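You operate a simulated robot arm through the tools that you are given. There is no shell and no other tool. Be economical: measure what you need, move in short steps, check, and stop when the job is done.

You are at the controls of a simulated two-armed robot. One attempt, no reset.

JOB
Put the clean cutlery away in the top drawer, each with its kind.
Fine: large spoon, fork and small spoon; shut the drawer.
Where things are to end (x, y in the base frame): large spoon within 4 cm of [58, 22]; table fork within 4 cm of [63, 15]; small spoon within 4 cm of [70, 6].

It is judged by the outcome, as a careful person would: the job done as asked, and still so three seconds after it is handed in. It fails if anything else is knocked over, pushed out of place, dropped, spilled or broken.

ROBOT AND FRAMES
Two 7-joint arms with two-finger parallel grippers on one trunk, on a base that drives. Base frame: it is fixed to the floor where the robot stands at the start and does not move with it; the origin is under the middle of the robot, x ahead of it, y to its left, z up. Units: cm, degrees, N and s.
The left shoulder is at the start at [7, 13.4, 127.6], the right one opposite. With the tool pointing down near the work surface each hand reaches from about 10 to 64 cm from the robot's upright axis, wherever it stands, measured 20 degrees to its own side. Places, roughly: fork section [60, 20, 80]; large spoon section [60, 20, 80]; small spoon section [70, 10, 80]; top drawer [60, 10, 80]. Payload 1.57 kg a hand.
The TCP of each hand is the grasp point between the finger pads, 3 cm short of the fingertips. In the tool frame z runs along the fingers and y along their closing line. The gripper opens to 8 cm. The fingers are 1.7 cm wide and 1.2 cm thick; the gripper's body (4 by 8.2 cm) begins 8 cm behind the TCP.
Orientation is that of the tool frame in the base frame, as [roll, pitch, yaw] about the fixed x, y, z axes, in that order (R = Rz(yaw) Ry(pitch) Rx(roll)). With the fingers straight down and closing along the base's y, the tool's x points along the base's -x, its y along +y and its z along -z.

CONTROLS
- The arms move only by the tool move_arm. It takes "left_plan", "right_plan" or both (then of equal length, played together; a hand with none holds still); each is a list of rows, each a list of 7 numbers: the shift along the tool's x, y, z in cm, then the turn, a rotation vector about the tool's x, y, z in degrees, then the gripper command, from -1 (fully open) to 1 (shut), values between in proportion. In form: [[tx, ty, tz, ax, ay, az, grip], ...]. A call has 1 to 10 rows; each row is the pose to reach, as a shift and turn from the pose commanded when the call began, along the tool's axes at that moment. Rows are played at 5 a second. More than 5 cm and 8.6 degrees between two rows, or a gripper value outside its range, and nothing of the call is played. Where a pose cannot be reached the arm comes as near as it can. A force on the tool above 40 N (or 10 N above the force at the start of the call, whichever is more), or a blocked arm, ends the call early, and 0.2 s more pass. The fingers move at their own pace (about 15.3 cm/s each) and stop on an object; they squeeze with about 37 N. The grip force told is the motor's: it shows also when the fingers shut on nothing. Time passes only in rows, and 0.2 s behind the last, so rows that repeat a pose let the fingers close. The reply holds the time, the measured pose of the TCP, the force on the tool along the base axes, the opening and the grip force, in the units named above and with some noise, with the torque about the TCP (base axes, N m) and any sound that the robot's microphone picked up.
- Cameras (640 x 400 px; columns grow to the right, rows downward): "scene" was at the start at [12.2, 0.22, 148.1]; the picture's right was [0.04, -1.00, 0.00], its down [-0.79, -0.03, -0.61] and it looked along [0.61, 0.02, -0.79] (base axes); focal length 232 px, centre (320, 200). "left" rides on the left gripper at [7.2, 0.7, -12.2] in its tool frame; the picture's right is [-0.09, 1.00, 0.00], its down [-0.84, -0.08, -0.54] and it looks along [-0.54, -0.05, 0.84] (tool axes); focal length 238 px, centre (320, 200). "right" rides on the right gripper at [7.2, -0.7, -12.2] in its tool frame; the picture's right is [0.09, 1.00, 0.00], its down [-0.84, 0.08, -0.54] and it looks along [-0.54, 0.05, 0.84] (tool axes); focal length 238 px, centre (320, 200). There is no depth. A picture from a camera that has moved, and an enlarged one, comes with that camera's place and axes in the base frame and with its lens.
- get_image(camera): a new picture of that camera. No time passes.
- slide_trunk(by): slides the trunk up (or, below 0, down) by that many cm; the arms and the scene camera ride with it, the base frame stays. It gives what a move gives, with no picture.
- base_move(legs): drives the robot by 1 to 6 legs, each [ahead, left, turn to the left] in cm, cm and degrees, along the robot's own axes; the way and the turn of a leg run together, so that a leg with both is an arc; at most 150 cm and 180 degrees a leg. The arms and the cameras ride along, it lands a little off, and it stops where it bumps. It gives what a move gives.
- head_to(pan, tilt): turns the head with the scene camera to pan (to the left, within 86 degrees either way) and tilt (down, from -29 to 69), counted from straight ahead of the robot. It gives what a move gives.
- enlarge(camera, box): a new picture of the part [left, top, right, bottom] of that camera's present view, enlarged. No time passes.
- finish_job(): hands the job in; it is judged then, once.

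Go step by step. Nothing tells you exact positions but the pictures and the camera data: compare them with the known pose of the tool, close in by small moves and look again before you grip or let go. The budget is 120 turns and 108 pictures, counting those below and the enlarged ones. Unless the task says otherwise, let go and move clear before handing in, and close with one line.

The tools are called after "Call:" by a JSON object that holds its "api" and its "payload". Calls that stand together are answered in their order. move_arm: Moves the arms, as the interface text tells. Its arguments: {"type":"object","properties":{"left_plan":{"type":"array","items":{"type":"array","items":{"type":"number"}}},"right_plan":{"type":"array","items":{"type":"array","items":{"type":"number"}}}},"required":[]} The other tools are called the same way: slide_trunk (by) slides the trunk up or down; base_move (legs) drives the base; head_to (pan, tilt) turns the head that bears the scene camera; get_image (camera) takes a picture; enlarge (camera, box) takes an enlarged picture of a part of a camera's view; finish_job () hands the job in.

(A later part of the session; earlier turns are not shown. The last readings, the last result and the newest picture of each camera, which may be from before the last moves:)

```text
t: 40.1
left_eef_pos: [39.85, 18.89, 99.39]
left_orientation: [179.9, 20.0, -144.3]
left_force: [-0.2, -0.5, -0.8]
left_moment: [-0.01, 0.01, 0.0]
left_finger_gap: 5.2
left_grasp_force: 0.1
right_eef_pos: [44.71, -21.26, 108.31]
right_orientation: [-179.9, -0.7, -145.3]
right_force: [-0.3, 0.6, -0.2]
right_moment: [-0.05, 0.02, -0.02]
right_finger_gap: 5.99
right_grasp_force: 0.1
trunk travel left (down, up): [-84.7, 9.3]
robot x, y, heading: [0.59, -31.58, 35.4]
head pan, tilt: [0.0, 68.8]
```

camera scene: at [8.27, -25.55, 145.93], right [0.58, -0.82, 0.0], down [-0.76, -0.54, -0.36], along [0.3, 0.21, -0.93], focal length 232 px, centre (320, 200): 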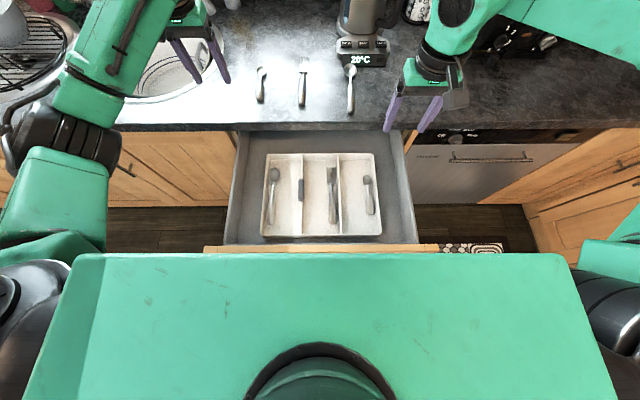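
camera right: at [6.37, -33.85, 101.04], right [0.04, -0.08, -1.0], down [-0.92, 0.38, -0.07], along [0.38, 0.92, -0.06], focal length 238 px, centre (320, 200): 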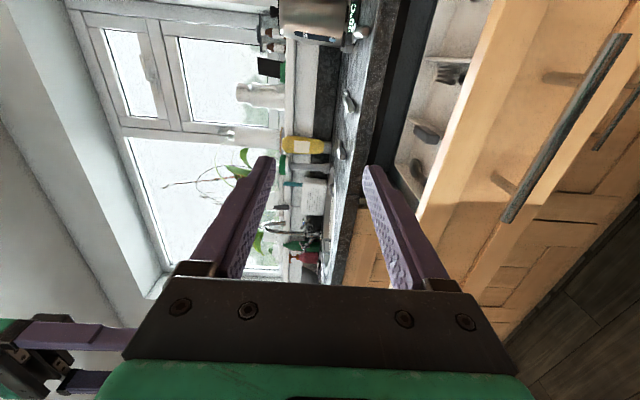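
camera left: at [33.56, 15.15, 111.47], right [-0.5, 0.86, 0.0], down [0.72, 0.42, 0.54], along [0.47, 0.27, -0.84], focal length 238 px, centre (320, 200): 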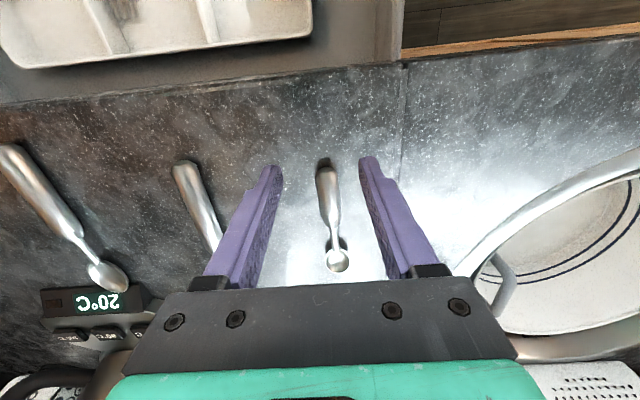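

The tilt went in fine. Next, forward and down to a hover over the spoon handle.

Call:
{"api": "move_arm", "payload": {"left_plan": [[-1.6, 0.2, 2.4, 0, 0, 0, -0.3], [-3.25, 0.4, 4.8, 0, 0, 0, -0.3], [-3.25, 0.4, 4.8, 0, 0, 0, -0.3]]}}

Call:
{"api": "get_image", "payload": {"camera": "left"}}

Call:
{"api": "enlarge", "payload": {"camera": "scene", "box": [160, 20, 360, 145]}}

```text
t: 40.9
left_eef_pos: [43.48, 21.7, 95.98]
left_orientation: [-179.8, 20.1, -144.4]
left_force: [-0.2, 0.2, -0.2]
left_moment: [-0.01, 0.01, -0.01]
left_finger_gap: 5.21
left_grasp_force: 0.1
right_eef_pos: [44.49, -21.21, 108.41]
right_orientation: [180.0, -0.6, -145.1]
right_force: [0.1, -0.4, -0.5]
right_moment: [-0.01, -0.01, 0.04]
right_finger_gap: 6.02
right_grasp_force: 0.0
trunk travel left (down, up): [-84.7, 9.3]
robot x, y, heading: [0.3, -31.38, 35.4]
head pan, tilt: [0.0, 68.8]
```

```text
74 pictures are left
camera left: at [34.06, 15.97, 104.95], right [-0.51, 0.86, 0.03], down [0.53, 0.29, 0.8], along [0.68, 0.42, -0.6], focal length 238 px, centre (320, 200)
```

left: 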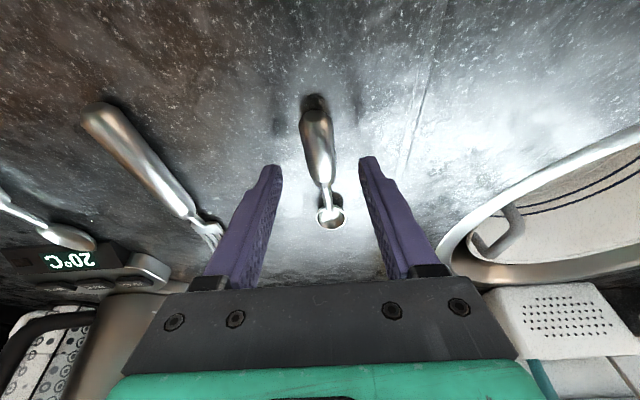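

```text
3.20 times, centred on (260, 82) of scene
camera zoom: at [8.41, -25.35, 145.91], right [0.58, -0.82, 0.0], down [-0.76, -0.54, -0.36], along [0.3, 0.21, -0.93], focal length 742 px, centre (512, 576)
```

zoom: 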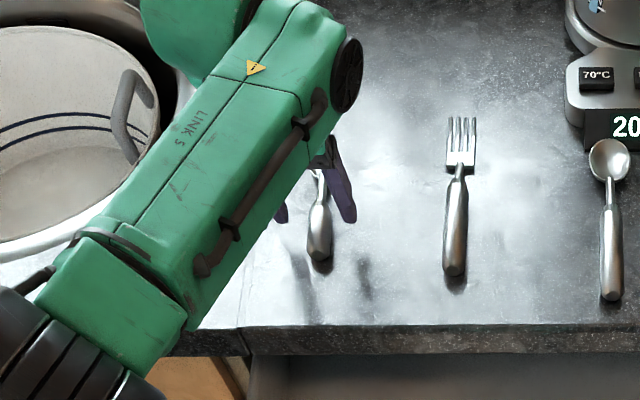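

The handle lies centred between the fingers, with lateral error under 2 mm. I'll lower straight down 1.9 cm and close.

Call:
{"api": "move_arm", "payload": {"left_plan": [[0.34, 0, 0.94, 0, 0, 0, -0.3], [0.62, 0, 1.7, 0, 0, 0, -0.3], [0.62, 0, 1.7, 0, 0, 0, -0.3]]}}

Call:
{"api": "get_image", "payload": {"camera": "left"}}

```text
t: 41.7
left_eef_pos: [43.35, 21.7, 94.17]
left_orientation: [-180.0, 20.0, -144.4]
left_force: [-1.1, -0.1, -0.6]
left_moment: [-0.03, -0.01, -0.02]
left_finger_gap: 5.19
left_grasp_force: 0.0
right_eef_pos: [44.66, -21.32, 108.45]
right_orientation: [-180.0, -0.6, -145.2]
right_force: [-0.3, -0.8, -0.6]
right_moment: [0.01, 0.0, 0.0]
right_finger_gap: 6.02
right_grasp_force: 0.0
trunk travel left (down, up): [-84.7, 9.3]
robot x, y, heading: [0.76, -31.4, 35.2]
head pan, tilt: [0.0, 68.8]
```

```text
72 pictures are left
camera left: at [34.02, 15.97, 103.06], right [-0.51, 0.86, 0.03], down [0.53, 0.29, 0.8], along [0.68, 0.42, -0.6], focal length 238 px, centre (320, 200)
```

left: 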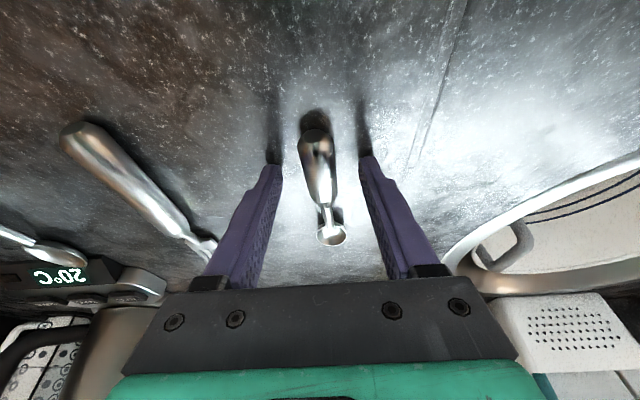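

The tips are just above the counter, alongside the handle. I'll go 0.4 cm lower and close.

Call:
{"api": "move_arm", "payload": {"left_plan": [[0.14, 0, 0.38, 0, 0, 0, -0.3], [0.14, 0, 0.38, 0, 0, 0, 0.4], [0.14, 0, 0.38, 0, 0, 0, 1], [0.14, 0, 0.38, 0, 0, 0, 1]]}}

Call:
{"api": "get_image", "payload": {"camera": "left"}}

```text
t: 42.7
left_eef_pos: [43.21, 21.53, 94.07]
left_orientation: [-180.0, 20.3, -144.5]
left_force: [-1.4, 1.3, 18.9]
left_moment: [0.06, -0.02, -0.07]
left_finger_gap: 1.94
left_grasp_force: 33.6
right_eef_pos: [44.52, -21.5, 108.53]
right_orientation: [-179.9, -0.5, -145.3]
right_force: [0.4, -0.2, -0.2]
right_moment: [0.01, 0.01, -0.02]
right_finger_gap: 6.02
right_grasp_force: 0.1
trunk travel left (down, up): [-84.7, 9.3]
robot x, y, heading: [-0.0, -31.67, 35.2]
head pan, tilt: [0.0, 68.8]
```

```text
71 pictures are left
camera left: at [33.87, 15.8, 102.94], right [-0.51, 0.86, 0.03], down [0.53, 0.28, 0.8], along [0.68, 0.42, -0.6], focal length 238 px, centre (320, 200)
```

left: 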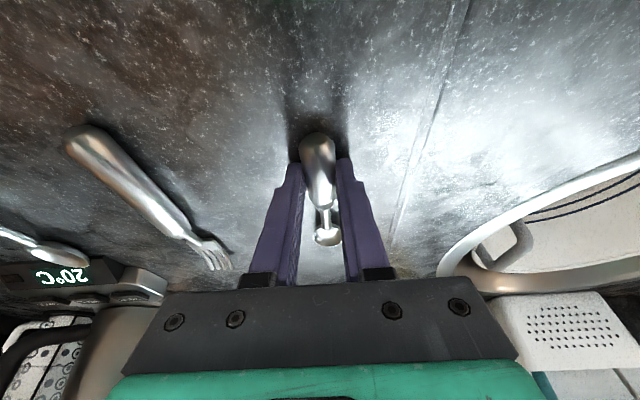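

The spoon is gripped (gap 1.94 cm), with the fingertips resting on the counter at z≈91. Lifting.

Call:
{"api": "move_arm", "payload": {"left_plan": [[-0.68, 0, -1.88, 0, 0, 0, 1], [-1.7, 0, -4.7, 0, 0, 0, 1], [-3, 0, -8.3, 0, 0, 0, 1], [-3, 0, -8.3, 0, 0, 0, 1]]}}

Call:
{"api": "get_image", "payload": {"camera": "left"}}

```text
t: 43.7
left_eef_pos: [43.36, 21.74, 102.48]
left_orientation: [-180.0, 19.9, -144.4]
left_force: [-0.1, -0.6, -0.2]
left_moment: [0.0, 0.03, -0.02]
left_finger_gap: 1.92
left_grasp_force: 33.6
right_eef_pos: [44.8, -21.24, 108.35]
right_orientation: [-180.0, -0.7, -145.2]
right_force: [0.1, 0.8, -0.2]
right_moment: [0.0, -0.03, 0.03]
right_finger_gap: 6.01
right_grasp_force: 0.0
trunk travel left (down, up): [-84.7, 9.3]
robot x, y, heading: [0.64, -31.14, 35.3]
head pan, tilt: [0.0, 68.8]
```

```text
70 pictures are left
camera left: at [34.04, 16.02, 111.4], right [-0.51, 0.86, 0.03], down [0.53, 0.29, 0.79], along [0.67, 0.42, -0.61], focal length 238 px, centre (320, 200)
```

left: 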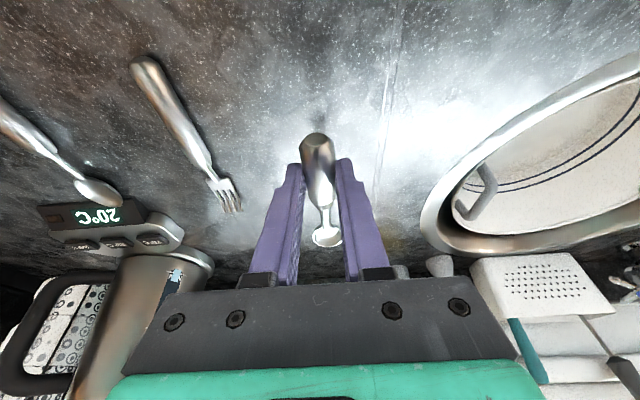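

The spoon is held level. I'll back up and step right so the left hand can reach over the small-spoon section.

Call:
{"api": "base_move", "payload": {"legs": [[-13, 0, 0], [0, -22, 0]]}}

Call:
{"api": "get_image", "payload": {"camera": "scene"}}

```text
t: 46.3
left_eef_pos: [45.36, -3.64, 102.41]
left_orientation: [-179.8, 20.0, -144.3]
left_force: [-0.9, -0.6, -0.2]
left_moment: [0.0, 0.0, 0.03]
left_finger_gap: 1.91
left_grasp_force: 33.1
right_eef_pos: [46.65, -46.59, 108.44]
right_orientation: [-179.9, -0.7, -145.2]
right_force: [0.4, 0.1, -0.9]
right_moment: [0.01, 0.01, -0.03]
right_finger_gap: 6.0
right_grasp_force: 0.1
trunk travel left (down, up): [-84.7, 9.3]
robot x, y, heading: [2.31, -56.81, 35.3]
head pan, tilt: [0.0, 68.8]
```

```text
69 pictures are left
camera scene: at [10.44, -50.51, 145.9], right [0.58, -0.81, 0.0], down [-0.76, -0.54, -0.36], along [0.3, 0.21, -0.93], focal length 232 px, centre (320, 200)
```

scene: 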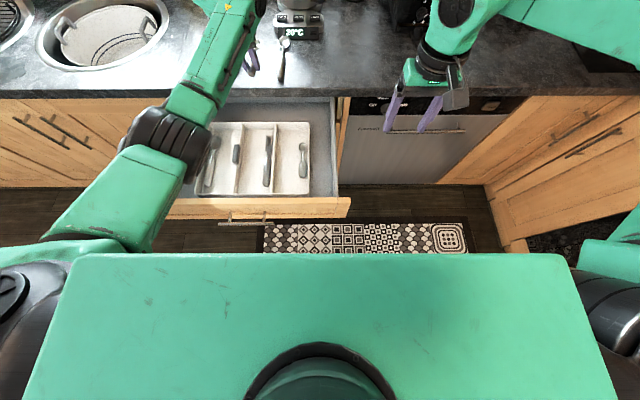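

I'll move the left hand back and right to above the small-spoon section, staying high.

Call:
{"api": "move_arm", "payload": {"left_plan": [[3.3, -1.4, -1.2, 0, 0, 0, 1], [6.6, -2.7, -2.4, 0, 0, 0, 1], [9.9, -4.1, -3.6, 0, 0, 0, 1], [13.2, -5.4, -4.8, 0, 0, 0, 1], [16.5, -6.8, -6, 0, 0, 0, 1], [16.5, -6.8, -6, 0, 0, 0, 1]]}}

Call:
{"api": "get_image", "payload": {"camera": "left"}}

Call:
{"api": "enlarge", "payload": {"camera": "scene", "box": [160, 90, 360, 215]}}

```text
t: 47.7
left_eef_pos: [35.1, -19.4, 102.39]
left_orientation: [180.0, 19.9, -144.3]
left_force: [-0.2, 0.0, -0.4]
left_moment: [0.0, -0.01, -0.02]
left_finger_gap: 1.95
left_grasp_force: 33.3
right_eef_pos: [46.71, -46.68, 108.36]
right_orientation: [180.0, -0.6, -145.2]
right_force: [-0.1, -0.1, -0.7]
right_moment: [-0.01, 0.01, 0.01]
right_finger_gap: 6.0
right_grasp_force: 0.0
trunk travel left (down, up): [-84.7, 9.3]
robot x, y, heading: [2.1, -56.8, 35.7]
head pan, tilt: [0.0, 68.8]
```

```text
68 pictures are left
camera left: at [25.77, -25.23, 111.43], right [-0.51, 0.86, 0.03], down [0.53, 0.29, 0.79], along [0.67, 0.42, -0.61], focal length 238 px, centre (320, 200)
```

left: 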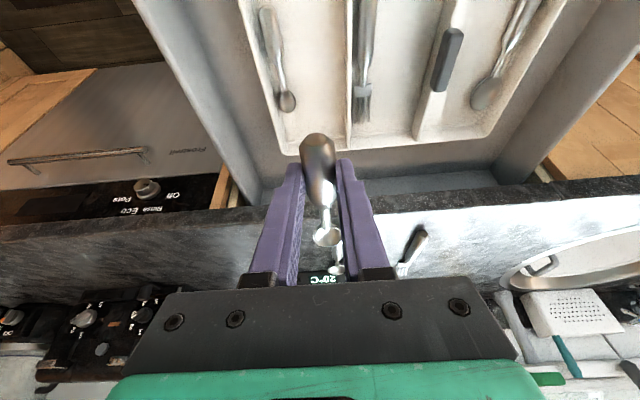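

```text
3.20 times, centred on (260, 152) of scene
camera zoom: at [10.65, -50.73, 145.89], right [0.58, -0.82, 0.0], down [-0.76, -0.54, -0.36], along [0.29, 0.21, -0.93], focal length 742 px, centre (512, 352)
```

zoom: 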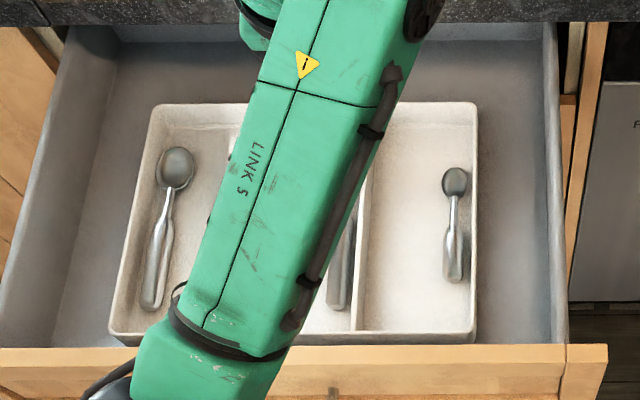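

The spoon is right over the free part of its section (n≈17.4, lateral 36.1, between the divider at 32.4 and the existing spoon at 40). I'll descend to just above the floor.

Call:
{"api": "move_arm", "payload": {"left_plan": [[1.37, 0, 3.76, 0, 0, 0, 1], [2.74, 0, 7.52, 0, 0, 0, 1], [4.1, 0, 11.3, 0, 0, 0, 1], [5.47, 0, 15, 0, 0, 0, 1], [6.84, 0, 18.8, 0, 0, 0, 1], [6.84, 0, 18.8, 0, 0, 0, 1]]}}

Call:
{"api": "get_image", "payload": {"camera": "left"}}

Call:
{"api": "enlarge", "payload": {"camera": "scene", "box": [160, 90, 360, 215]}}

```text
t: 49.1
left_eef_pos: [34.95, -19.5, 82.48]
left_orientation: [180.0, 19.9, -144.5]
left_force: [-0.4, 0.5, -0.4]
left_moment: [-0.01, 0.0, 0.0]
left_finger_gap: 1.92
left_grasp_force: 32.8
right_eef_pos: [46.81, -46.6, 108.32]
right_orientation: [-180.0, -0.6, -145.3]
right_force: [0.4, 0.4, -0.6]
right_moment: [0.04, 0.04, 0.01]
right_finger_gap: 6.02
right_grasp_force: 0.1
trunk travel left (down, up): [-84.7, 9.3]
robot x, y, heading: [2.05, -56.87, 35.2]
head pan, tilt: [0.0, 68.8]
```

```text
66 pictures are left
camera left: at [25.7, -25.23, 91.4], right [-0.51, 0.86, 0.03], down [0.53, 0.29, 0.8], along [0.68, 0.42, -0.61], focal length 238 px, centre (320, 200)
```

left: 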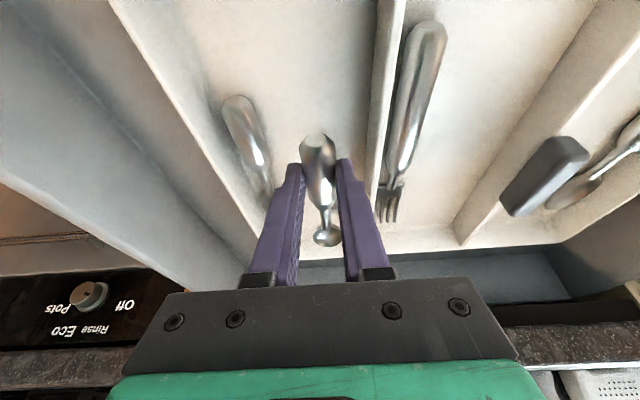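

```text
3.20 times, centred on (260, 152) of scene
camera zoom: at [10.58, -50.77, 145.9], right [0.58, -0.82, 0.0], down [-0.76, -0.54, -0.36], along [0.3, 0.21, -0.93], focal length 742 px, centre (512, 352)
```

zoom: 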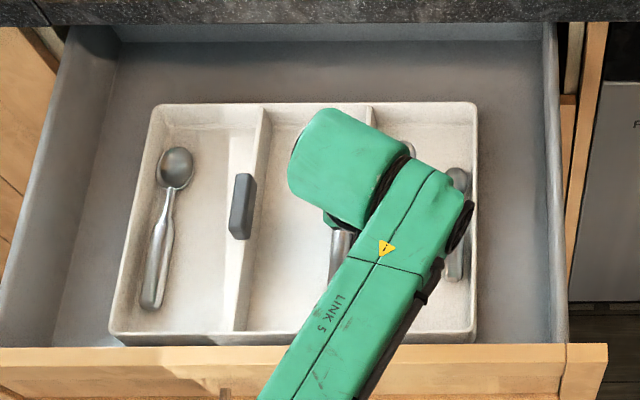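

The spoon hangs in its section, clear of the divider and its neighbour. I'll lower it gently until it touches the floor.

Call:
{"api": "move_arm", "payload": {"left_plan": [[0.68, 0, 1.88, 0, 0, 0, 1], [1.03, 0, 2.82, 0, 0, 0, 1], [1.2, 0, 3.3, 0, 0, 0, 1], [1.37, 0, 3.76, 0, 0, 0, 1]]}}

```text
t: 50.1
left_eef_pos: [35.13, -19.39, 78.62]
left_orientation: [-179.9, 20.2, -144.4]
left_force: [0.4, -0.3, 3.1]
left_moment: [0.25, -0.32, 0.02]
left_finger_gap: 1.94
left_grasp_force: 33.4
right_eef_pos: [46.72, -46.82, 108.42]
right_orientation: [180.0, -0.6, -145.1]
right_force: [-0.1, 1.0, -0.4]
right_moment: [-0.01, 0.0, -0.02]
right_finger_gap: 6.01
right_grasp_force: 0.0
trunk travel left (down, up): [-84.7, 9.3]
robot x, y, heading: [2.31, -56.69, 35.4]
head pan, tilt: [0.0, 68.8]
```

The spoon touches the floor. I'll ease down 2 mm, open partly and rise.

Call:
{"api": "move_arm", "payload": {"left_plan": [[0.07, 0, 0.19, 0, 0, 0, 1], [0.07, 0, 0.19, 0, 0, 0, 0.5], [0.07, 0, 0.19, 0, 0, 0, 0.2], [0.07, 0, 0.19, 0, 0, 0, 0.2], [-0.9, 0, -2.5, 0, 0, 0, 0.2], [-2, 0, -5.6, 0, 0, 0, 0.2], [-3.4, 0, -9.4, 0, 0, 0, 0.2], [-4.8, 0, -13.2, 0, 0, 0, 0.2], [-6.2, 0, -17, 0, 0, 0, 0.2], [-8, 0, -21, 0, 0, 0, 0.2]]}}

Call:
{"api": "get_image", "payload": {"camera": "left"}}

```text
t: 52.3
left_eef_pos: [35.2, -19.16, 101.02]
left_orientation: [179.4, 19.9, -144.5]
left_force: [0.6, -0.3, 0.2]
left_moment: [0.02, 0.05, 0.0]
left_finger_gap: 3.21
left_grasp_force: 0.0
right_eef_pos: [46.78, -46.7, 108.37]
right_orientation: [-180.0, -0.5, -145.1]
right_force: [-0.6, -0.1, 0.4]
right_moment: [-0.01, 0.01, -0.02]
right_finger_gap: 5.99
right_grasp_force: 0.1
trunk travel left (down, up): [-84.7, 9.3]
robot x, y, heading: [2.43, -57.17, 35.4]
head pan, tilt: [0.0, 68.8]
```

```text
64 pictures are left
camera left: at [25.98, -24.87, 109.8], right [-0.51, 0.86, 0.04], down [0.54, 0.28, 0.79], along [0.67, 0.43, -0.61], focal length 238 px, centre (320, 200)
```

left: 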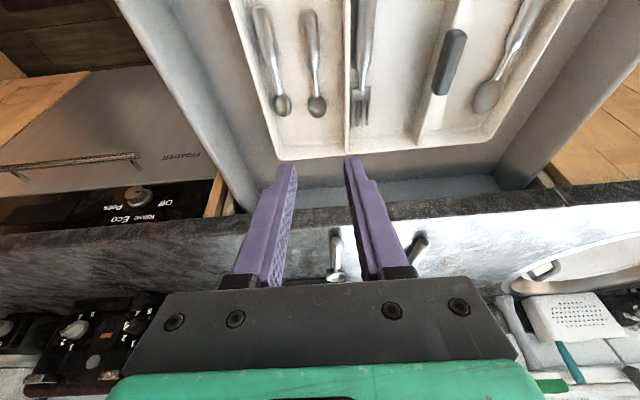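

The small spoon is lying neatly beside its mate. Next the large spoon: drive forward 13 cm and reach over its handle.

Call:
{"api": "base_move", "payload": {"legs": [[13, 0, 0]]}}

Call:
{"api": "move_arm", "payload": {"left_plan": [[-3.5, 0.3, 1.2, 0, 0, 0, -0.3], [-7, 0.5, 2.4, 0, 0, 0, -0.3], [-10.5, 0.7, 3.6, 0, 0, 0, -0.3], [-13.6, 0.7, 4.8, 0, 0, 0, -0.3], [-13.6, 0.7, 4.8, 0, 0, 0, -0.3]]}}

Call:
{"api": "get_image", "payload": {"camera": "left"}}

Call:
{"api": "get_image", "payload": {"camera": "scene"}}

```text
t: 53.6
left_eef_pos: [45.71, -11.44, 101.17]
left_orientation: [179.7, 20.1, -144.2]
left_force: [-0.3, 0.0, 0.2]
left_moment: [-0.01, -0.02, 0.02]
left_finger_gap: 3.19
left_grasp_force: 0.1
right_eef_pos: [57.1, -39.32, 108.46]
right_orientation: [180.0, -0.7, -145.1]
right_force: [-0.5, -0.1, 0.2]
right_moment: [0.02, 0.01, 0.01]
right_finger_gap: 5.98
right_grasp_force: 0.1
trunk travel left (down, up): [-84.7, 9.3]
robot x, y, heading: [12.96, -49.32, 35.4]
head pan, tilt: [0.0, 68.8]
```

```text
t: 54.8
left_eef_pos: [57.19, -2.63, 101.32]
left_orientation: [179.6, 20.2, -144.3]
left_force: [0.8, -0.4, -0.3]
left_moment: [0.02, -0.03, -0.01]
left_finger_gap: 5.2
left_grasp_force: 0.0
right_eef_pos: [57.29, -39.15, 108.33]
right_orientation: [-179.9, -0.6, -145.2]
right_force: [0.0, -0.2, -0.7]
right_moment: [0.02, 0.01, -0.02]
right_finger_gap: 6.02
right_grasp_force: 0.2
trunk travel left (down, up): [-84.7, 9.3]
robot x, y, heading: [12.88, -49.41, 35.5]
head pan, tilt: [0.0, 68.8]
```

```text
63 pictures are left
camera left: at [47.91, -8.35, 110.1], right [-0.51, 0.86, 0.04], down [0.53, 0.28, 0.8], along [0.67, 0.43, -0.6], focal length 238 px, centre (320, 200)
```

left: 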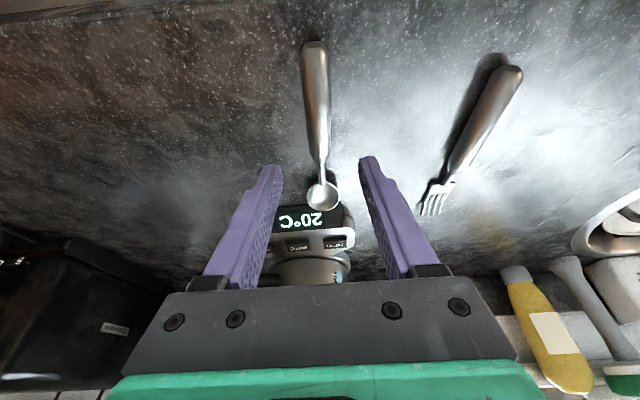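

```text
62 pictures are left
camera scene: at [21.12, -43.27, 145.91], right [0.58, -0.81, 0.0], down [-0.76, -0.54, -0.36], along [0.3, 0.21, -0.93], focal length 232 px, centre (320, 200)
```

scene: 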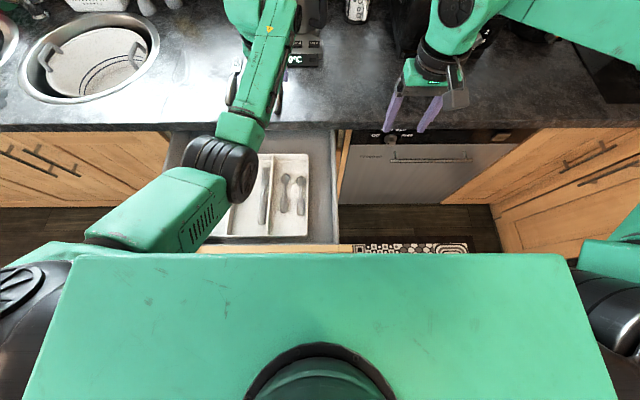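

The handle is centred between the fingers (lateral error ≈1 mm). I'll descend to counter height at n≈46.

Call:
{"api": "move_arm", "payload": {"left_plan": [[0.5, 0, 2.6, 0, 0, 0, -0.3], [1.06, 0, 5.25, 0, 0, 0, -0.3], [1.45, 0, 6.3, 0, 0, 0, -0.3], [1.7, 0, 7.0, 0, 0, 0, -0.3], [1.7, 0, 7.0, 0, 0, 0, -0.3]]}}

Call:
{"api": "get_image", "payload": {"camera": "left"}}

```text
t: 56.0
left_eef_pos: [57.82, -1.95, 94.09]
left_orientation: [179.6, 20.2, -144.3]
left_force: [-0.3, 0.1, 3.5]
left_moment: [-0.09, -0.07, 0.06]
left_finger_gap: 5.17
left_grasp_force: 0.1
right_eef_pos: [57.2, -39.11, 108.42]
right_orientation: [-179.9, -0.6, -145.2]
right_force: [0.3, 0.2, -0.3]
right_moment: [-0.03, 0.03, -0.01]
right_finger_gap: 5.98
right_grasp_force: 0.1
trunk travel left (down, up): [-84.7, 9.3]
robot x, y, heading: [12.73, -49.36, 35.3]
head pan, tilt: [0.0, 68.8]
```

```text
61 pictures are left
camera left: at [48.54, -7.78, 103.0], right [-0.51, 0.86, 0.04], down [0.53, 0.28, 0.8], along [0.67, 0.43, -0.6], focal length 238 px, centre (320, 200)
```

left: 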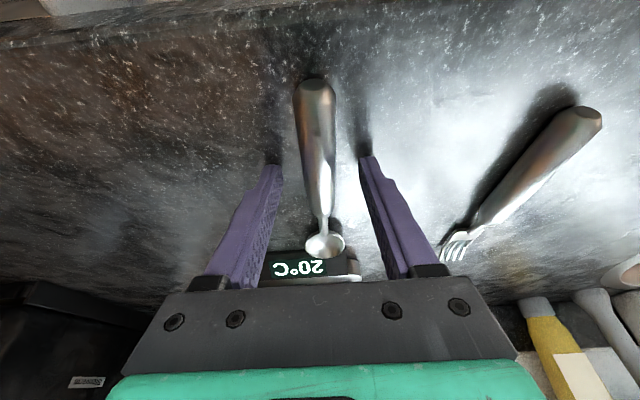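

The fingertips touch the counter lightly, straddling the handle. I'll close and lift straight up.

Call:
{"api": "move_arm", "payload": {"left_plan": [[0, 0, 0, 0, 0, 0, 0.3], [0, 0, 0, 0, 0, 0, 1], [0, 0, 0, 0, 0, 0, 1], [0, 0, 0, 0, 0, 0, 1], [-0.34, 0, -0.94, 0, 0, 0, 1], [-1.03, 0, -2.8, 0, 0, 0, 1], [-2.05, 0, -5.6, 0, 0, 0, 1], [-3.1, 0, -8.5, 0, 0, 0, 1], [-3.1, 0, -8.5, 0, 0, 0, 1]]}}

Call:
{"api": "get_image", "payload": {"camera": "left"}}

```text
t: 58.0
left_eef_pos: [57.95, -1.92, 103.06]
left_orientation: [179.6, 20.2, -144.3]
left_force: [0.8, 0.3, 0.0]
left_moment: [-0.02, 0.01, -0.01]
left_finger_gap: 1.95
left_grasp_force: 33.5
right_eef_pos: [57.3, -39.2, 108.33]
right_orientation: [-180.0, -0.6, -145.2]
right_force: [0.4, -0.4, -0.1]
right_moment: [-0.03, 0.02, 0.02]
right_finger_gap: 5.99
right_grasp_force: 0.1
trunk travel left (down, up): [-84.7, 9.3]
robot x, y, heading: [13.0, -49.36, 35.4]
head pan, tilt: [0.0, 68.8]
```

```text
60 pictures are left
camera left: at [48.62, -7.84, 111.96], right [-0.51, 0.86, 0.04], down [0.54, 0.28, 0.8], along [0.67, 0.43, -0.6], focal length 238 px, centre (320, 200)
```

left: 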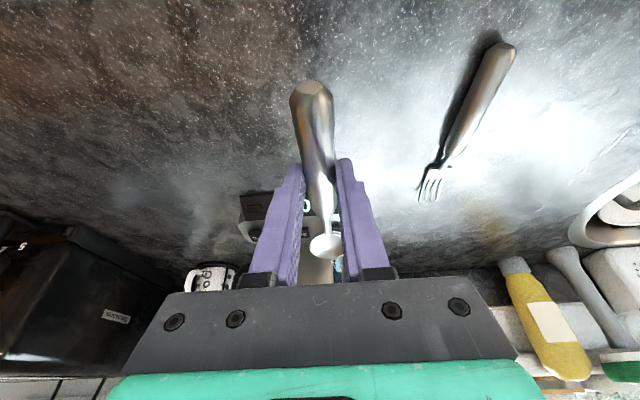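

The large spoon is held level and the kettle base is undisturbed. I'll back up and step left to bring it over its section.

Call:
{"api": "base_move", "payload": {"legs": [[-13, 0, 0], [0, 19.5, 0]]}}

```text
t: 60.4
left_eef_pos: [36.19, 6.12, 103.0]
left_orientation: [179.5, 19.9, -144.4]
left_force: [0.2, 0.0, -0.1]
left_moment: [0.0, 0.02, 0.02]
left_finger_gap: 1.9
left_grasp_force: 33.1
right_eef_pos: [35.69, -31.02, 108.3]
right_orientation: [179.8, -0.6, -145.1]
right_force: [0.8, 0.3, 0.7]
right_moment: [0.02, 0.03, -0.02]
right_finger_gap: 6.0
right_grasp_force: 0.0
trunk travel left (down, up): [-84.7, 9.3]
robot x, y, heading: [-9.15, -40.85, 35.3]
head pan, tilt: [0.0, 68.8]
```

Now I'll pull the hand back over the left section, staying high.

Call:
{"api": "move_arm", "payload": {"left_plan": [[3.8, 0.1, -1.4, 0, 0, 0, 1], [7.6, 0.2, -2.8, 0, 0, 0, 1], [11.4, 0.3, -4.1, 0, 0, 0, 1], [15.1, 0.4, -5.5, 0, 0, 0, 1], [15.1, 0.4, -5.5, 0, 0, 0, 1]]}}

Call:
{"api": "get_image", "payload": {"camera": "left"}}

Call:
{"api": "enlarge", "payload": {"camera": "scene", "box": [220, 90, 420, 215]}}

```text
t: 61.6
left_eef_pos: [24.0, 0.85, 108.81]
left_orientation: [176.9, 28.1, -143.6]
left_force: [-0.5, 0.1, 0.2]
left_moment: [-0.01, 0.02, 0.01]
left_finger_gap: 1.93
left_grasp_force: 33.4
right_eef_pos: [35.55, -30.91, 108.38]
right_orientation: [180.0, -0.5, -145.1]
right_force: [0.5, 0.0, 0.7]
right_moment: [0.03, 0.03, -0.01]
right_finger_gap: 6.01
right_grasp_force: 0.1
trunk travel left (down, up): [-84.7, 9.3]
robot x, y, heading: [-8.57, -41.04, 35.6]
head pan, tilt: [0.0, 68.8]
stopped in row 5 (left hand): the arm was blocked; the commanded pose is now the measured one
```

```text
59 pictures are left
camera left: at [14.24, -6.25, 116.08], right [-0.55, 0.83, 0.09], down [0.45, 0.2, 0.87], along [0.71, 0.51, -0.49], focal length 238 px, centre (320, 200)
```

left: 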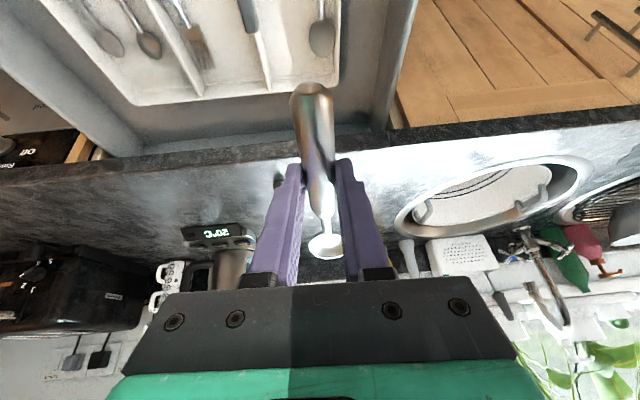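

```text
3.20 times, centred on (320, 152) of scene
camera zoom: at [-0.58, -35.02, 145.89], right [0.58, -0.81, 0.0], down [-0.76, -0.54, -0.36], along [0.29, 0.21, -0.93], focal length 742 px, centre (320, 352)
```

zoom: 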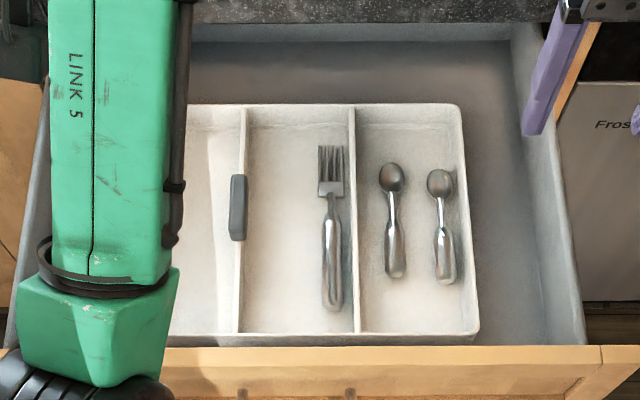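

The arm hit a limit on the way back and the hand tilted a bit, but it still holds the spoon. I'll move forward again, restore the 20° tilt, and use the base for the rest.

Call:
{"api": "move_arm", "payload": {"left_plan": [[-1, -0.6, 1, 0.8, 2, 0.2, 1], [-2, -1.2, 2.5, 1.6, 4, 0.4, 1], [-2, -1.8, 4.5, 2.4, 6, 0.6, 1], [-1.5, -2.3, 6.5, 3.1, 8.1, 0.7, 1], [-1.5, -2.3, 6.5, 3.1, 8.1, 0.7, 1]]}}

Call:
{"api": "get_image", "payload": {"camera": "left"}}

```text
t: 62.8
left_eef_pos: [28.86, 1.7, 103.67]
left_orientation: [-179.8, 19.8, -144.0]
left_force: [0.3, 0.0, 0.0]
left_moment: [-0.03, 0.01, -0.02]
left_finger_gap: 1.92
left_grasp_force: 33.4
right_eef_pos: [35.49, -30.83, 108.29]
right_orientation: [-180.0, -0.7, -145.0]
right_force: [1.6, -0.5, 0.6]
right_moment: [0.0, -0.03, 0.02]
right_finger_gap: 6.0
right_grasp_force: 0.2
trunk travel left (down, up): [-84.7, 9.3]
robot x, y, heading: [-8.88, -41.37, 35.8]
head pan, tilt: [0.0, 68.8]
```

```text
57 pictures are left
camera left: at [19.5, -4.06, 112.53], right [-0.51, 0.86, 0.03], down [0.53, 0.29, 0.79], along [0.67, 0.42, -0.61], focal length 238 px, centre (320, 200)
```

left: 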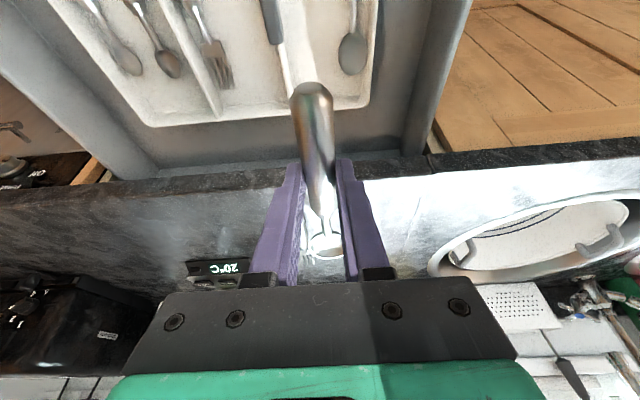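

The pose is restored and the spoon hasn't slipped. I'll back the base up 7.5 cm.

Call:
{"api": "base_move", "payload": {"legs": [[-7.5, 0, 0]]}}

Call:
{"api": "get_image", "payload": {"camera": "left"}}

```text
t: 63.8
left_eef_pos: [22.96, -2.47, 103.32]
left_orientation: [-179.8, 19.7, -144.0]
left_force: [0.5, 0.2, -1.3]
left_moment: [0.0, 0.02, -0.02]
left_finger_gap: 1.94
left_grasp_force: 33.3
right_eef_pos: [29.72, -34.94, 108.18]
right_orientation: [180.0, -0.9, -145.0]
right_force: [0.6, 0.4, -0.4]
right_moment: [-0.01, 0.01, 0.01]
right_finger_gap: 6.0
right_grasp_force: 0.1
trunk travel left (down, up): [-84.7, 9.3]
robot x, y, heading: [-15.1, -45.46, 35.7]
head pan, tilt: [0.0, 68.8]
```

```text
56 pictures are left
camera left: at [13.72, -8.14, 112.31], right [-0.51, 0.86, 0.03], down [0.53, 0.29, 0.79], along [0.67, 0.42, -0.61], focal length 238 px, centre (320, 200)
```

left: 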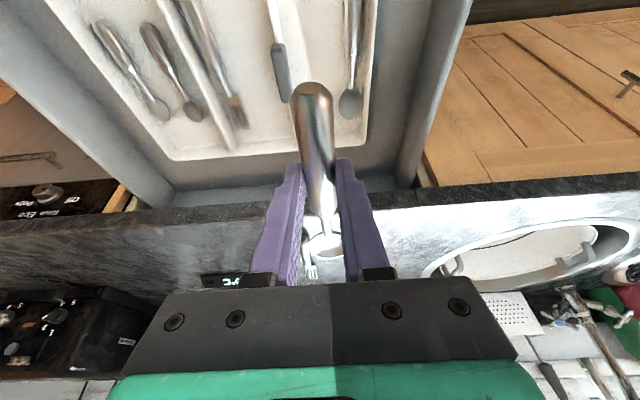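

It's over the free strip between the existing spoon and the divider. I'll descend to just above the tray floor.

Call:
{"api": "move_arm", "payload": {"left_plan": [[1.37, 0, 3.76, 0, 0, 0, 1], [2.74, 0, 7.52, 0, 0, 0, 1], [4.1, 0, 11.3, 0, 0, 0, 1], [5.47, 0, 15, 0, 0, 0, 1], [6.84, 0, 18.8, 0, 0, 0, 1], [6.84, 0, 18.8, 0, 0, 0, 1]]}}

Call:
{"api": "get_image", "payload": {"camera": "left"}}

Call:
{"api": "get_image", "payload": {"camera": "scene"}}

```text
t: 65.2
left_eef_pos: [22.66, -2.68, 83.5]
left_orientation: [-179.8, 20.0, -144.0]
left_force: [0.5, -0.7, -0.6]
left_moment: [-0.03, 0.01, -0.02]
left_finger_gap: 1.93
left_grasp_force: 32.9
right_eef_pos: [29.26, -35.2, 108.31]
right_orientation: [-180.0, -0.5, -145.2]
right_force: [0.0, 0.1, -0.5]
right_moment: [0.0, -0.03, -0.04]
right_finger_gap: 5.99
right_grasp_force: 0.1
trunk travel left (down, up): [-84.7, 9.3]
robot x, y, heading: [-14.89, -45.54, 35.5]
head pan, tilt: [0.0, 68.8]
```

```text
55 pictures are left
camera left: at [13.3, -8.53, 92.47], right [-0.51, 0.86, 0.03], down [0.53, 0.29, 0.8], along [0.67, 0.42, -0.6], focal length 238 px, centre (320, 200)
```

left: 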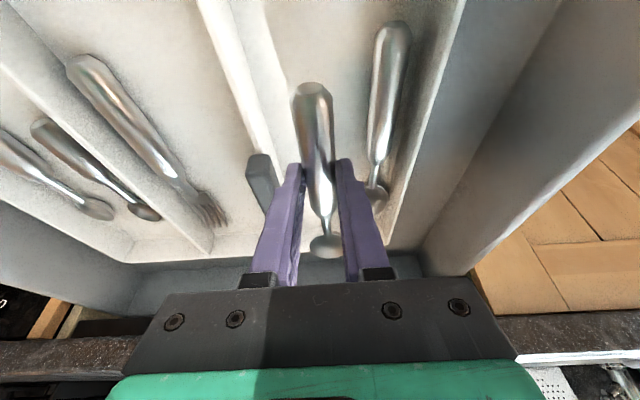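

```text
54 pictures are left
camera scene: at [-6.86, -39.4, 145.91], right [0.58, -0.81, 0.0], down [-0.76, -0.54, -0.36], along [0.3, 0.21, -0.93], focal length 232 px, centre (320, 200)
```

scene: 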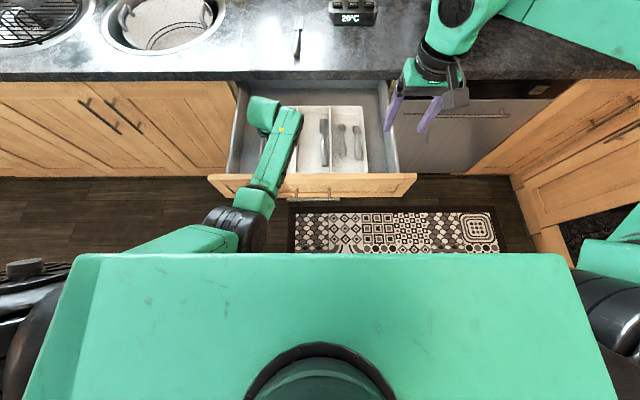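

It's clear on both sides. I'll lower it until it touches.

Call:
{"api": "move_arm", "payload": {"left_plan": [[0.68, 0, 1.88, 0, 0, 0, 1], [1.2, 0, 3.3, 0, 0, 0, 1], [1.44, 0, 3.95, 0, 0, 0, 1], [1.57, 0, 4.32, 0, 0, 0, 1], [1.68, 0, 4.6, 0, 0, 0, 1]]}}

Call:
{"api": "get_image", "payload": {"camera": "left"}}

```text
t: 66.4
left_eef_pos: [22.62, -2.64, 78.67]
left_orientation: [-179.8, 20.0, -144.2]
left_force: [-0.6, 0.2, -0.1]
left_moment: [0.01, 0.05, 0.0]
left_finger_gap: 1.95
left_grasp_force: 33.6
right_eef_pos: [29.28, -35.25, 108.41]
right_orientation: [-180.0, -0.6, -145.1]
right_force: [0.4, 1.1, 0.6]
right_moment: [0.01, -0.01, 0.04]
right_finger_gap: 6.02
right_grasp_force: 0.1
trunk travel left (down, up): [-84.7, 9.3]
robot x, y, heading: [-15.36, -45.09, 35.5]
head pan, tilt: [0.0, 68.8]
```

```text
53 pictures are left
camera left: at [13.39, -8.46, 87.59], right [-0.51, 0.86, 0.03], down [0.53, 0.29, 0.8], along [0.67, 0.42, -0.61], focal length 238 px, centre (320, 200)
```

left: 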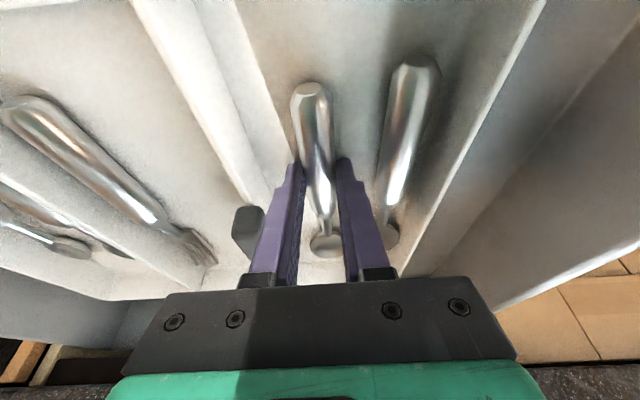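

Nearly there. I'll go 0.4 cm lower, then release with a small opening and rise.

Call:
{"api": "move_arm", "payload": {"left_plan": [[0.1, 0, 0.28, 0, 0, 0, 1], [0.17, 0, 0.47, 0, 0, 0, 1], [0.17, 0, 0.47, 0, 0, 0, 1]]}}

```text
t: 67.2
left_eef_pos: [22.75, -2.62, 78.67]
left_orientation: [-179.9, 20.6, -144.3]
left_force: [0.2, 2.2, 22.9]
left_moment: [-0.24, 0.51, -0.09]
left_finger_gap: 1.94
left_grasp_force: 33.2
right_eef_pos: [29.13, -35.48, 108.42]
right_orientation: [-180.0, -0.4, -145.1]
right_force: [0.1, -0.4, 0.2]
right_moment: [0.03, 0.0, 0.02]
right_finger_gap: 6.01
right_grasp_force: 0.1
trunk travel left (down, up): [-84.7, 9.3]
robot x, y, heading: [-15.25, -45.29, 35.7]
head pan, tilt: [0.0, 68.8]
```

It's on the floor. I'll ease off, release and rise.

Call:
{"api": "move_arm", "payload": {"left_plan": [[-0.14, 0, -0.4, 0, 0, 0, 1], [-0.14, 0, -0.4, 0, 0, 0, 0.55], [-0.14, 0, -0.4, 0, 0, 0, 0.3], [-0.14, 0, -0.4, 0, 0, 0, 0.3], [-1, 0, -2.8, 0, 0, 0, 0.3], [-2.1, 0, -5.8, 0, 0, 0, 0.3], [-3.4, 0, -9.4, 0, 0, 0, 0.3], [-4.8, 0, -13.2, 0, 0, 0, 0.3], [-6.2, 0, -17, 0, 0, 0, 0.3], [-7.6, 0, -20.8, 0, 0, 0, 0.3]]}}

Call:
{"api": "get_image", "payload": {"camera": "left"}}

```text
t: 69.4
left_eef_pos: [22.61, -2.51, 100.49]
left_orientation: [180.0, 19.9, -144.1]
left_force: [0.0, 0.9, 0.3]
left_moment: [0.0, -0.02, -0.05]
left_finger_gap: 2.83
left_grasp_force: 0.0
right_eef_pos: [29.41, -35.24, 108.38]
right_orientation: [180.0, -0.6, -145.0]
right_force: [0.0, 0.2, -0.9]
right_moment: [-0.03, -0.01, 0.02]
right_finger_gap: 5.99
right_grasp_force: 0.1
trunk travel left (down, up): [-84.7, 9.3]
robot x, y, heading: [-15.28, -45.53, 35.7]
head pan, tilt: [0.0, 68.8]
```

```text
52 pictures are left
camera left: at [13.33, -8.4, 109.37], right [-0.51, 0.86, 0.03], down [0.53, 0.29, 0.79], along [0.67, 0.42, -0.61], focal length 238 px, centre (320, 200)
```

left: 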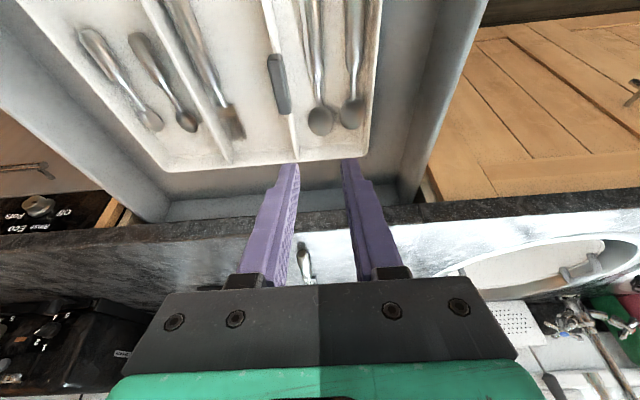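

The large spoon lies beside its mate. Last is the fork: drive forward 20.5 cm and right 5, then reach over its handle.

Call:
{"api": "base_move", "payload": {"legs": [[20.5, -5, 0]]}}

Call:
{"api": "move_arm", "payload": {"left_plan": [[-2.4, 0, 0.9, 0, 0, 0, -0.3], [-4.7, 0, 1.7, 0, 0, 0, -0.3], [-7, 0, 2.6, 0, 0, 0, -0.3], [-9.3, 0, 3.4, 0, 0, 0, -0.3], [-9.3, 0, 3.4, 0, 0, 0, -0.3]]}}

Call:
{"api": "get_image", "payload": {"camera": "left"}}

```text
t: 71.1
left_eef_pos: [42.0, 5.28, 100.57]
left_orientation: [-179.9, 20.0, -144.1]
left_force: [0.2, 0.3, -0.9]
left_moment: [-0.01, -0.02, 0.0]
left_finger_gap: 2.8
left_grasp_force: 0.0
right_eef_pos: [48.62, -27.46, 108.47]
right_orientation: [-179.9, -0.5, -145.1]
right_force: [0.6, -0.5, -0.3]
right_moment: [0.02, -0.04, 0.01]
right_finger_gap: 6.0
right_grasp_force: 0.1
trunk travel left (down, up): [-84.7, 9.3]
robot x, y, heading: [4.13, -37.7, 35.6]
head pan, tilt: [0.0, 68.8]
```

```text
t: 72.3
left_eef_pos: [50.34, 10.9, 100.45]
left_orientation: [-179.8, 20.0, -144.0]
left_force: [0.2, -0.5, 0.3]
left_moment: [0.0, 0.0, 0.02]
left_finger_gap: 5.19
left_grasp_force: 0.0
right_eef_pos: [48.83, -27.43, 108.36]
right_orientation: [179.9, -0.4, -145.2]
right_force: [0.3, -0.7, 0.4]
right_moment: [-0.02, -0.03, 0.01]
right_finger_gap: 5.99
right_grasp_force: 0.0
trunk travel left (down, up): [-84.7, 9.3]
robot x, y, heading: [4.36, -37.47, 35.4]
head pan, tilt: [0.0, 68.8]
```

```text
51 pictures are left
camera left: at [40.92, 5.16, 109.34], right [-0.51, 0.86, 0.03], down [0.53, 0.29, 0.8], along [0.67, 0.42, -0.6], focal length 238 px, centre (320, 200)
```

left: 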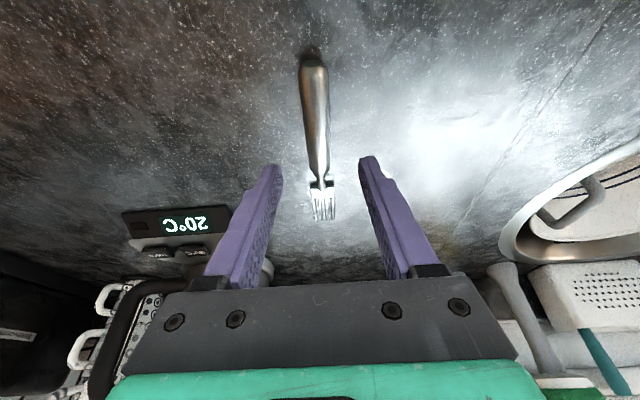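

The fork handle is centred. I'll descend to the counter at n≈48.

Call:
{"api": "move_arm", "payload": {"left_plan": [[0.1, 0, 2.4, 0, 0, 0, -0.3], [0.6, 0, 4.5, 0, 0, 0, -0.3], [1.0, 0, 5.7, 0, 0, 0, -0.3], [1.2, 0, 6.25, 0, 0, 0, -0.3], [1.2, 0, 6.25, 0, 0, 0, -0.3]]}}

Call:
{"api": "get_image", "payload": {"camera": "left"}}

```text
t: 73.5
left_eef_pos: [51.02, 11.51, 94.13]
left_orientation: [-179.9, 20.0, -144.1]
left_force: [-0.1, 0.1, -0.6]
left_moment: [-0.01, 0.0, 0.01]
left_finger_gap: 5.21
left_grasp_force: 0.0
right_eef_pos: [48.9, -27.42, 108.37]
right_orientation: [-179.9, -0.6, -145.1]
right_force: [0.2, 0.2, -0.9]
right_moment: [-0.01, 0.01, 0.02]
right_finger_gap: 5.99
right_grasp_force: 0.0
trunk travel left (down, up): [-84.7, 9.3]
robot x, y, heading: [4.11, -37.74, 35.8]
head pan, tilt: [0.0, 68.8]
```

```text
50 pictures are left
camera left: at [41.69, 5.75, 103.02], right [-0.51, 0.86, 0.03], down [0.53, 0.29, 0.8], along [0.67, 0.42, -0.6], focal length 238 px, centre (320, 200)
```

left: 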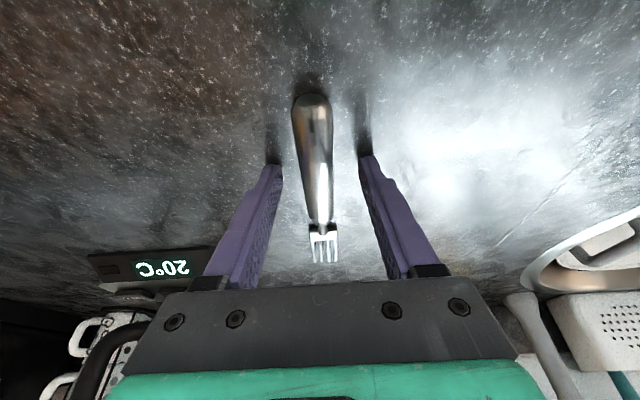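

Now I'll close on the fork handle and lift.

Call:
{"api": "move_arm", "payload": {"left_plan": [[0.04, 0, 0.1, 0, 0, 0, 0.3], [0.04, 0, 0.1, 0, 0, 0, 1], [0.04, 0, 0.1, 0, 0, 0, 1], [0.04, 0, 0.1, 0, 0, 0, 1], [-0.34, 0, -0.94, 0, 0, 0, 1], [-1.03, 0, -2.8, 0, 0, 0, 1], [-2.05, 0, -5.6, 0, 0, 0, 1], [-3.1, 0, -8.5, 0, 0, 0, 1], [-3.1, 0, -8.5, 0, 0, 0, 1]]}}

Call:
{"api": "get_image", "payload": {"camera": "left"}}

```text
t: 75.5
left_eef_pos: [51.06, 11.59, 103.2]
left_orientation: [-180.0, 19.9, -144.0]
left_force: [0.0, -0.5, -0.2]
left_moment: [-0.03, 0.0, -0.01]
left_finger_gap: 1.94
left_grasp_force: 32.9
right_eef_pos: [48.93, -27.42, 108.39]
right_orientation: [179.9, -0.6, -145.1]
right_force: [-0.3, 0.2, -0.8]
right_moment: [0.03, 0.01, 0.01]
right_finger_gap: 5.98
right_grasp_force: 0.1
trunk travel left (down, up): [-84.7, 9.3]
robot x, y, heading: [4.43, -37.38, 35.6]
head pan, tilt: [0.0, 68.8]
```

```text
49 pictures are left
camera left: at [41.74, 5.82, 112.09], right [-0.51, 0.86, 0.03], down [0.53, 0.29, 0.8], along [0.67, 0.42, -0.61], focal length 238 px, centre (320, 200)
```

left: 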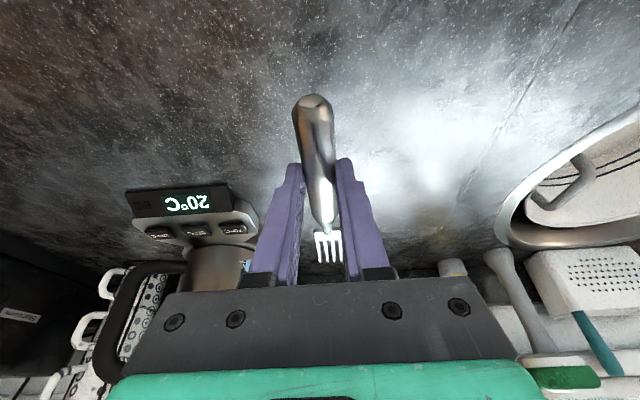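

The fork is held. I'll back off 24 cm and step right 4 to bring it over the middle section.

Call:
{"api": "base_move", "payload": {"legs": [[-22, 0, 0], [-2, -4.1, 0]]}}

Call:
{"api": "move_arm", "payload": {"left_plan": [[2, 0, -0.7, 0, 0, 0, 1], [4, 0, -1.45, 0, 0, 0, 1], [6, 0, -2.2, 0, 0, 0, 1], [8, 0, -2.9, 0, 0, 0, 1], [8, 0, -2.9, 0, 0, 0, 1]]}}

Call:
{"api": "get_image", "payload": {"camera": "left"}}

Call:
{"api": "enlarge", "payload": {"camera": "scene", "box": [210, 70, 410, 195]}}

```text
t: 77.7
left_eef_pos: [33.75, -5.03, 102.76]
left_orientation: [-179.5, 19.7, -143.9]
left_force: [0.2, 0.7, -1.2]
left_moment: [-0.08, 0.03, 0.04]
left_finger_gap: 1.93
left_grasp_force: 33.0
right_eef_pos: [31.66, -43.93, 108.35]
right_orientation: [-179.6, -0.9, -145.1]
right_force: [-0.7, -0.2, -0.4]
right_moment: [-0.06, 0.0, 0.03]
right_finger_gap: 6.0
right_grasp_force: 0.1
trunk travel left (down, up): [-84.7, 9.3]
robot x, y, heading: [-13.01, -55.26, 35.1]
head pan, tilt: [0.0, 68.8]
```

```text
t: 78.9
left_eef_pos: [27.0, -10.64, 103.18]
left_orientation: [-179.9, 19.9, -143.9]
left_force: [0.4, -0.3, -1.3]
left_moment: [0.0, 0.01, -0.03]
left_finger_gap: 1.93
left_grasp_force: 33.8
right_eef_pos: [31.54, -44.52, 108.29]
right_orientation: [-180.0, -0.7, -145.1]
right_force: [-0.8, -0.7, -0.4]
right_moment: [0.0, 0.01, -0.04]
right_finger_gap: 6.01
right_grasp_force: 0.1
trunk travel left (down, up): [-84.7, 9.3]
robot x, y, heading: [-12.72, -55.18, 35.4]
head pan, tilt: [0.0, 68.8]
```

```text
48 pictures are left
camera left: at [17.6, -16.37, 112.0], right [-0.51, 0.86, 0.03], down [0.53, 0.29, 0.79], along [0.67, 0.42, -0.61], focal length 238 px, centre (320, 200)
```

left: 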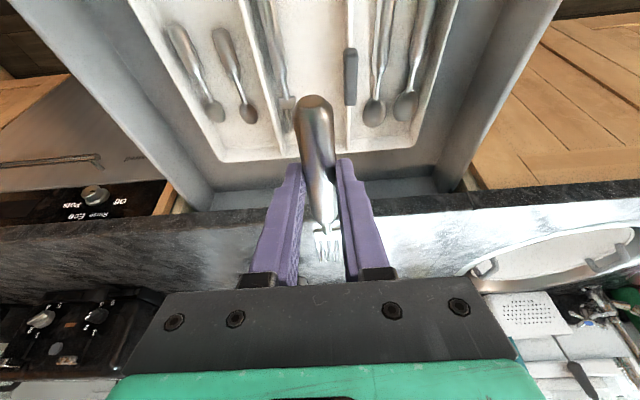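

```text
3.20 times, centred on (310, 132) of scene
camera zoom: at [-4.46, -48.66, 145.89], right [0.58, -0.81, 0.0], down [-0.76, -0.54, -0.36], along [0.29, 0.21, -0.93], focal length 742 px, centre (352, 416)
```

zoom: 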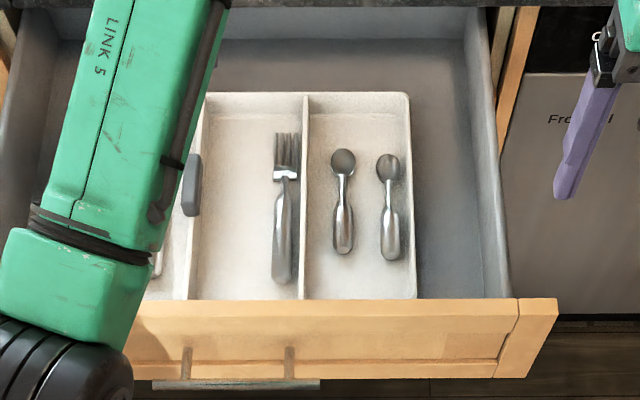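

It's over the middle section's free half (n 15.9, lateral 24.3). Descending.

Call:
{"api": "move_arm", "payload": {"left_plan": [[1.37, 0, 3.76, 0, 0, 0, 1], [2.74, 0, 7.52, 0, 0, 0, 1], [4.1, 0, 11.3, 0, 0, 0, 1], [5.47, 0, 15, 0, 0, 0, 1], [6.84, 0, 18.8, 0, 0, 0, 1], [6.84, 0, 18.8, 0, 0, 0, 1]]}}

Call:
{"api": "get_image", "payload": {"camera": "left"}}

```text
t: 80.3
left_eef_pos: [27.04, -10.73, 83.14]
left_orientation: [-179.9, 20.0, -144.1]
left_force: [0.0, -1.5, -0.7]
left_moment: [-0.01, 0.04, 0.02]
left_finger_gap: 1.93
left_grasp_force: 33.4
right_eef_pos: [31.48, -44.63, 108.27]
right_orientation: [179.9, -0.6, -145.2]
right_force: [0.4, 0.5, 0.8]
right_moment: [0.0, 0.0, 0.0]
right_finger_gap: 6.03
right_grasp_force: 0.1
trunk travel left (down, up): [-84.7, 9.3]
robot x, y, heading: [-13.32, -54.92, 35.4]
head pan, tilt: [0.0, 68.8]
```

```text
46 pictures are left
camera left: at [17.61, -16.54, 91.97], right [-0.51, 0.86, 0.03], down [0.53, 0.29, 0.8], along [0.67, 0.42, -0.61], focal length 238 px, centre (320, 200)
```

left: 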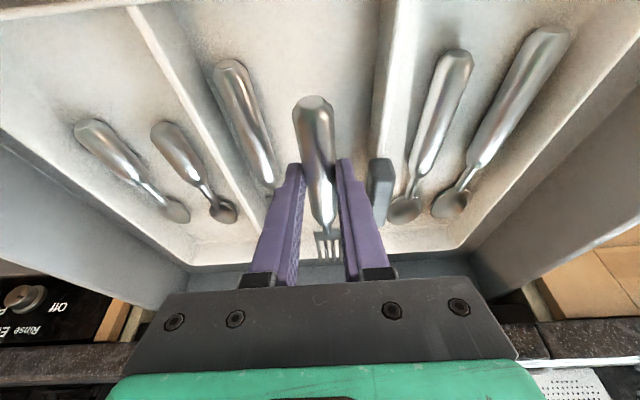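

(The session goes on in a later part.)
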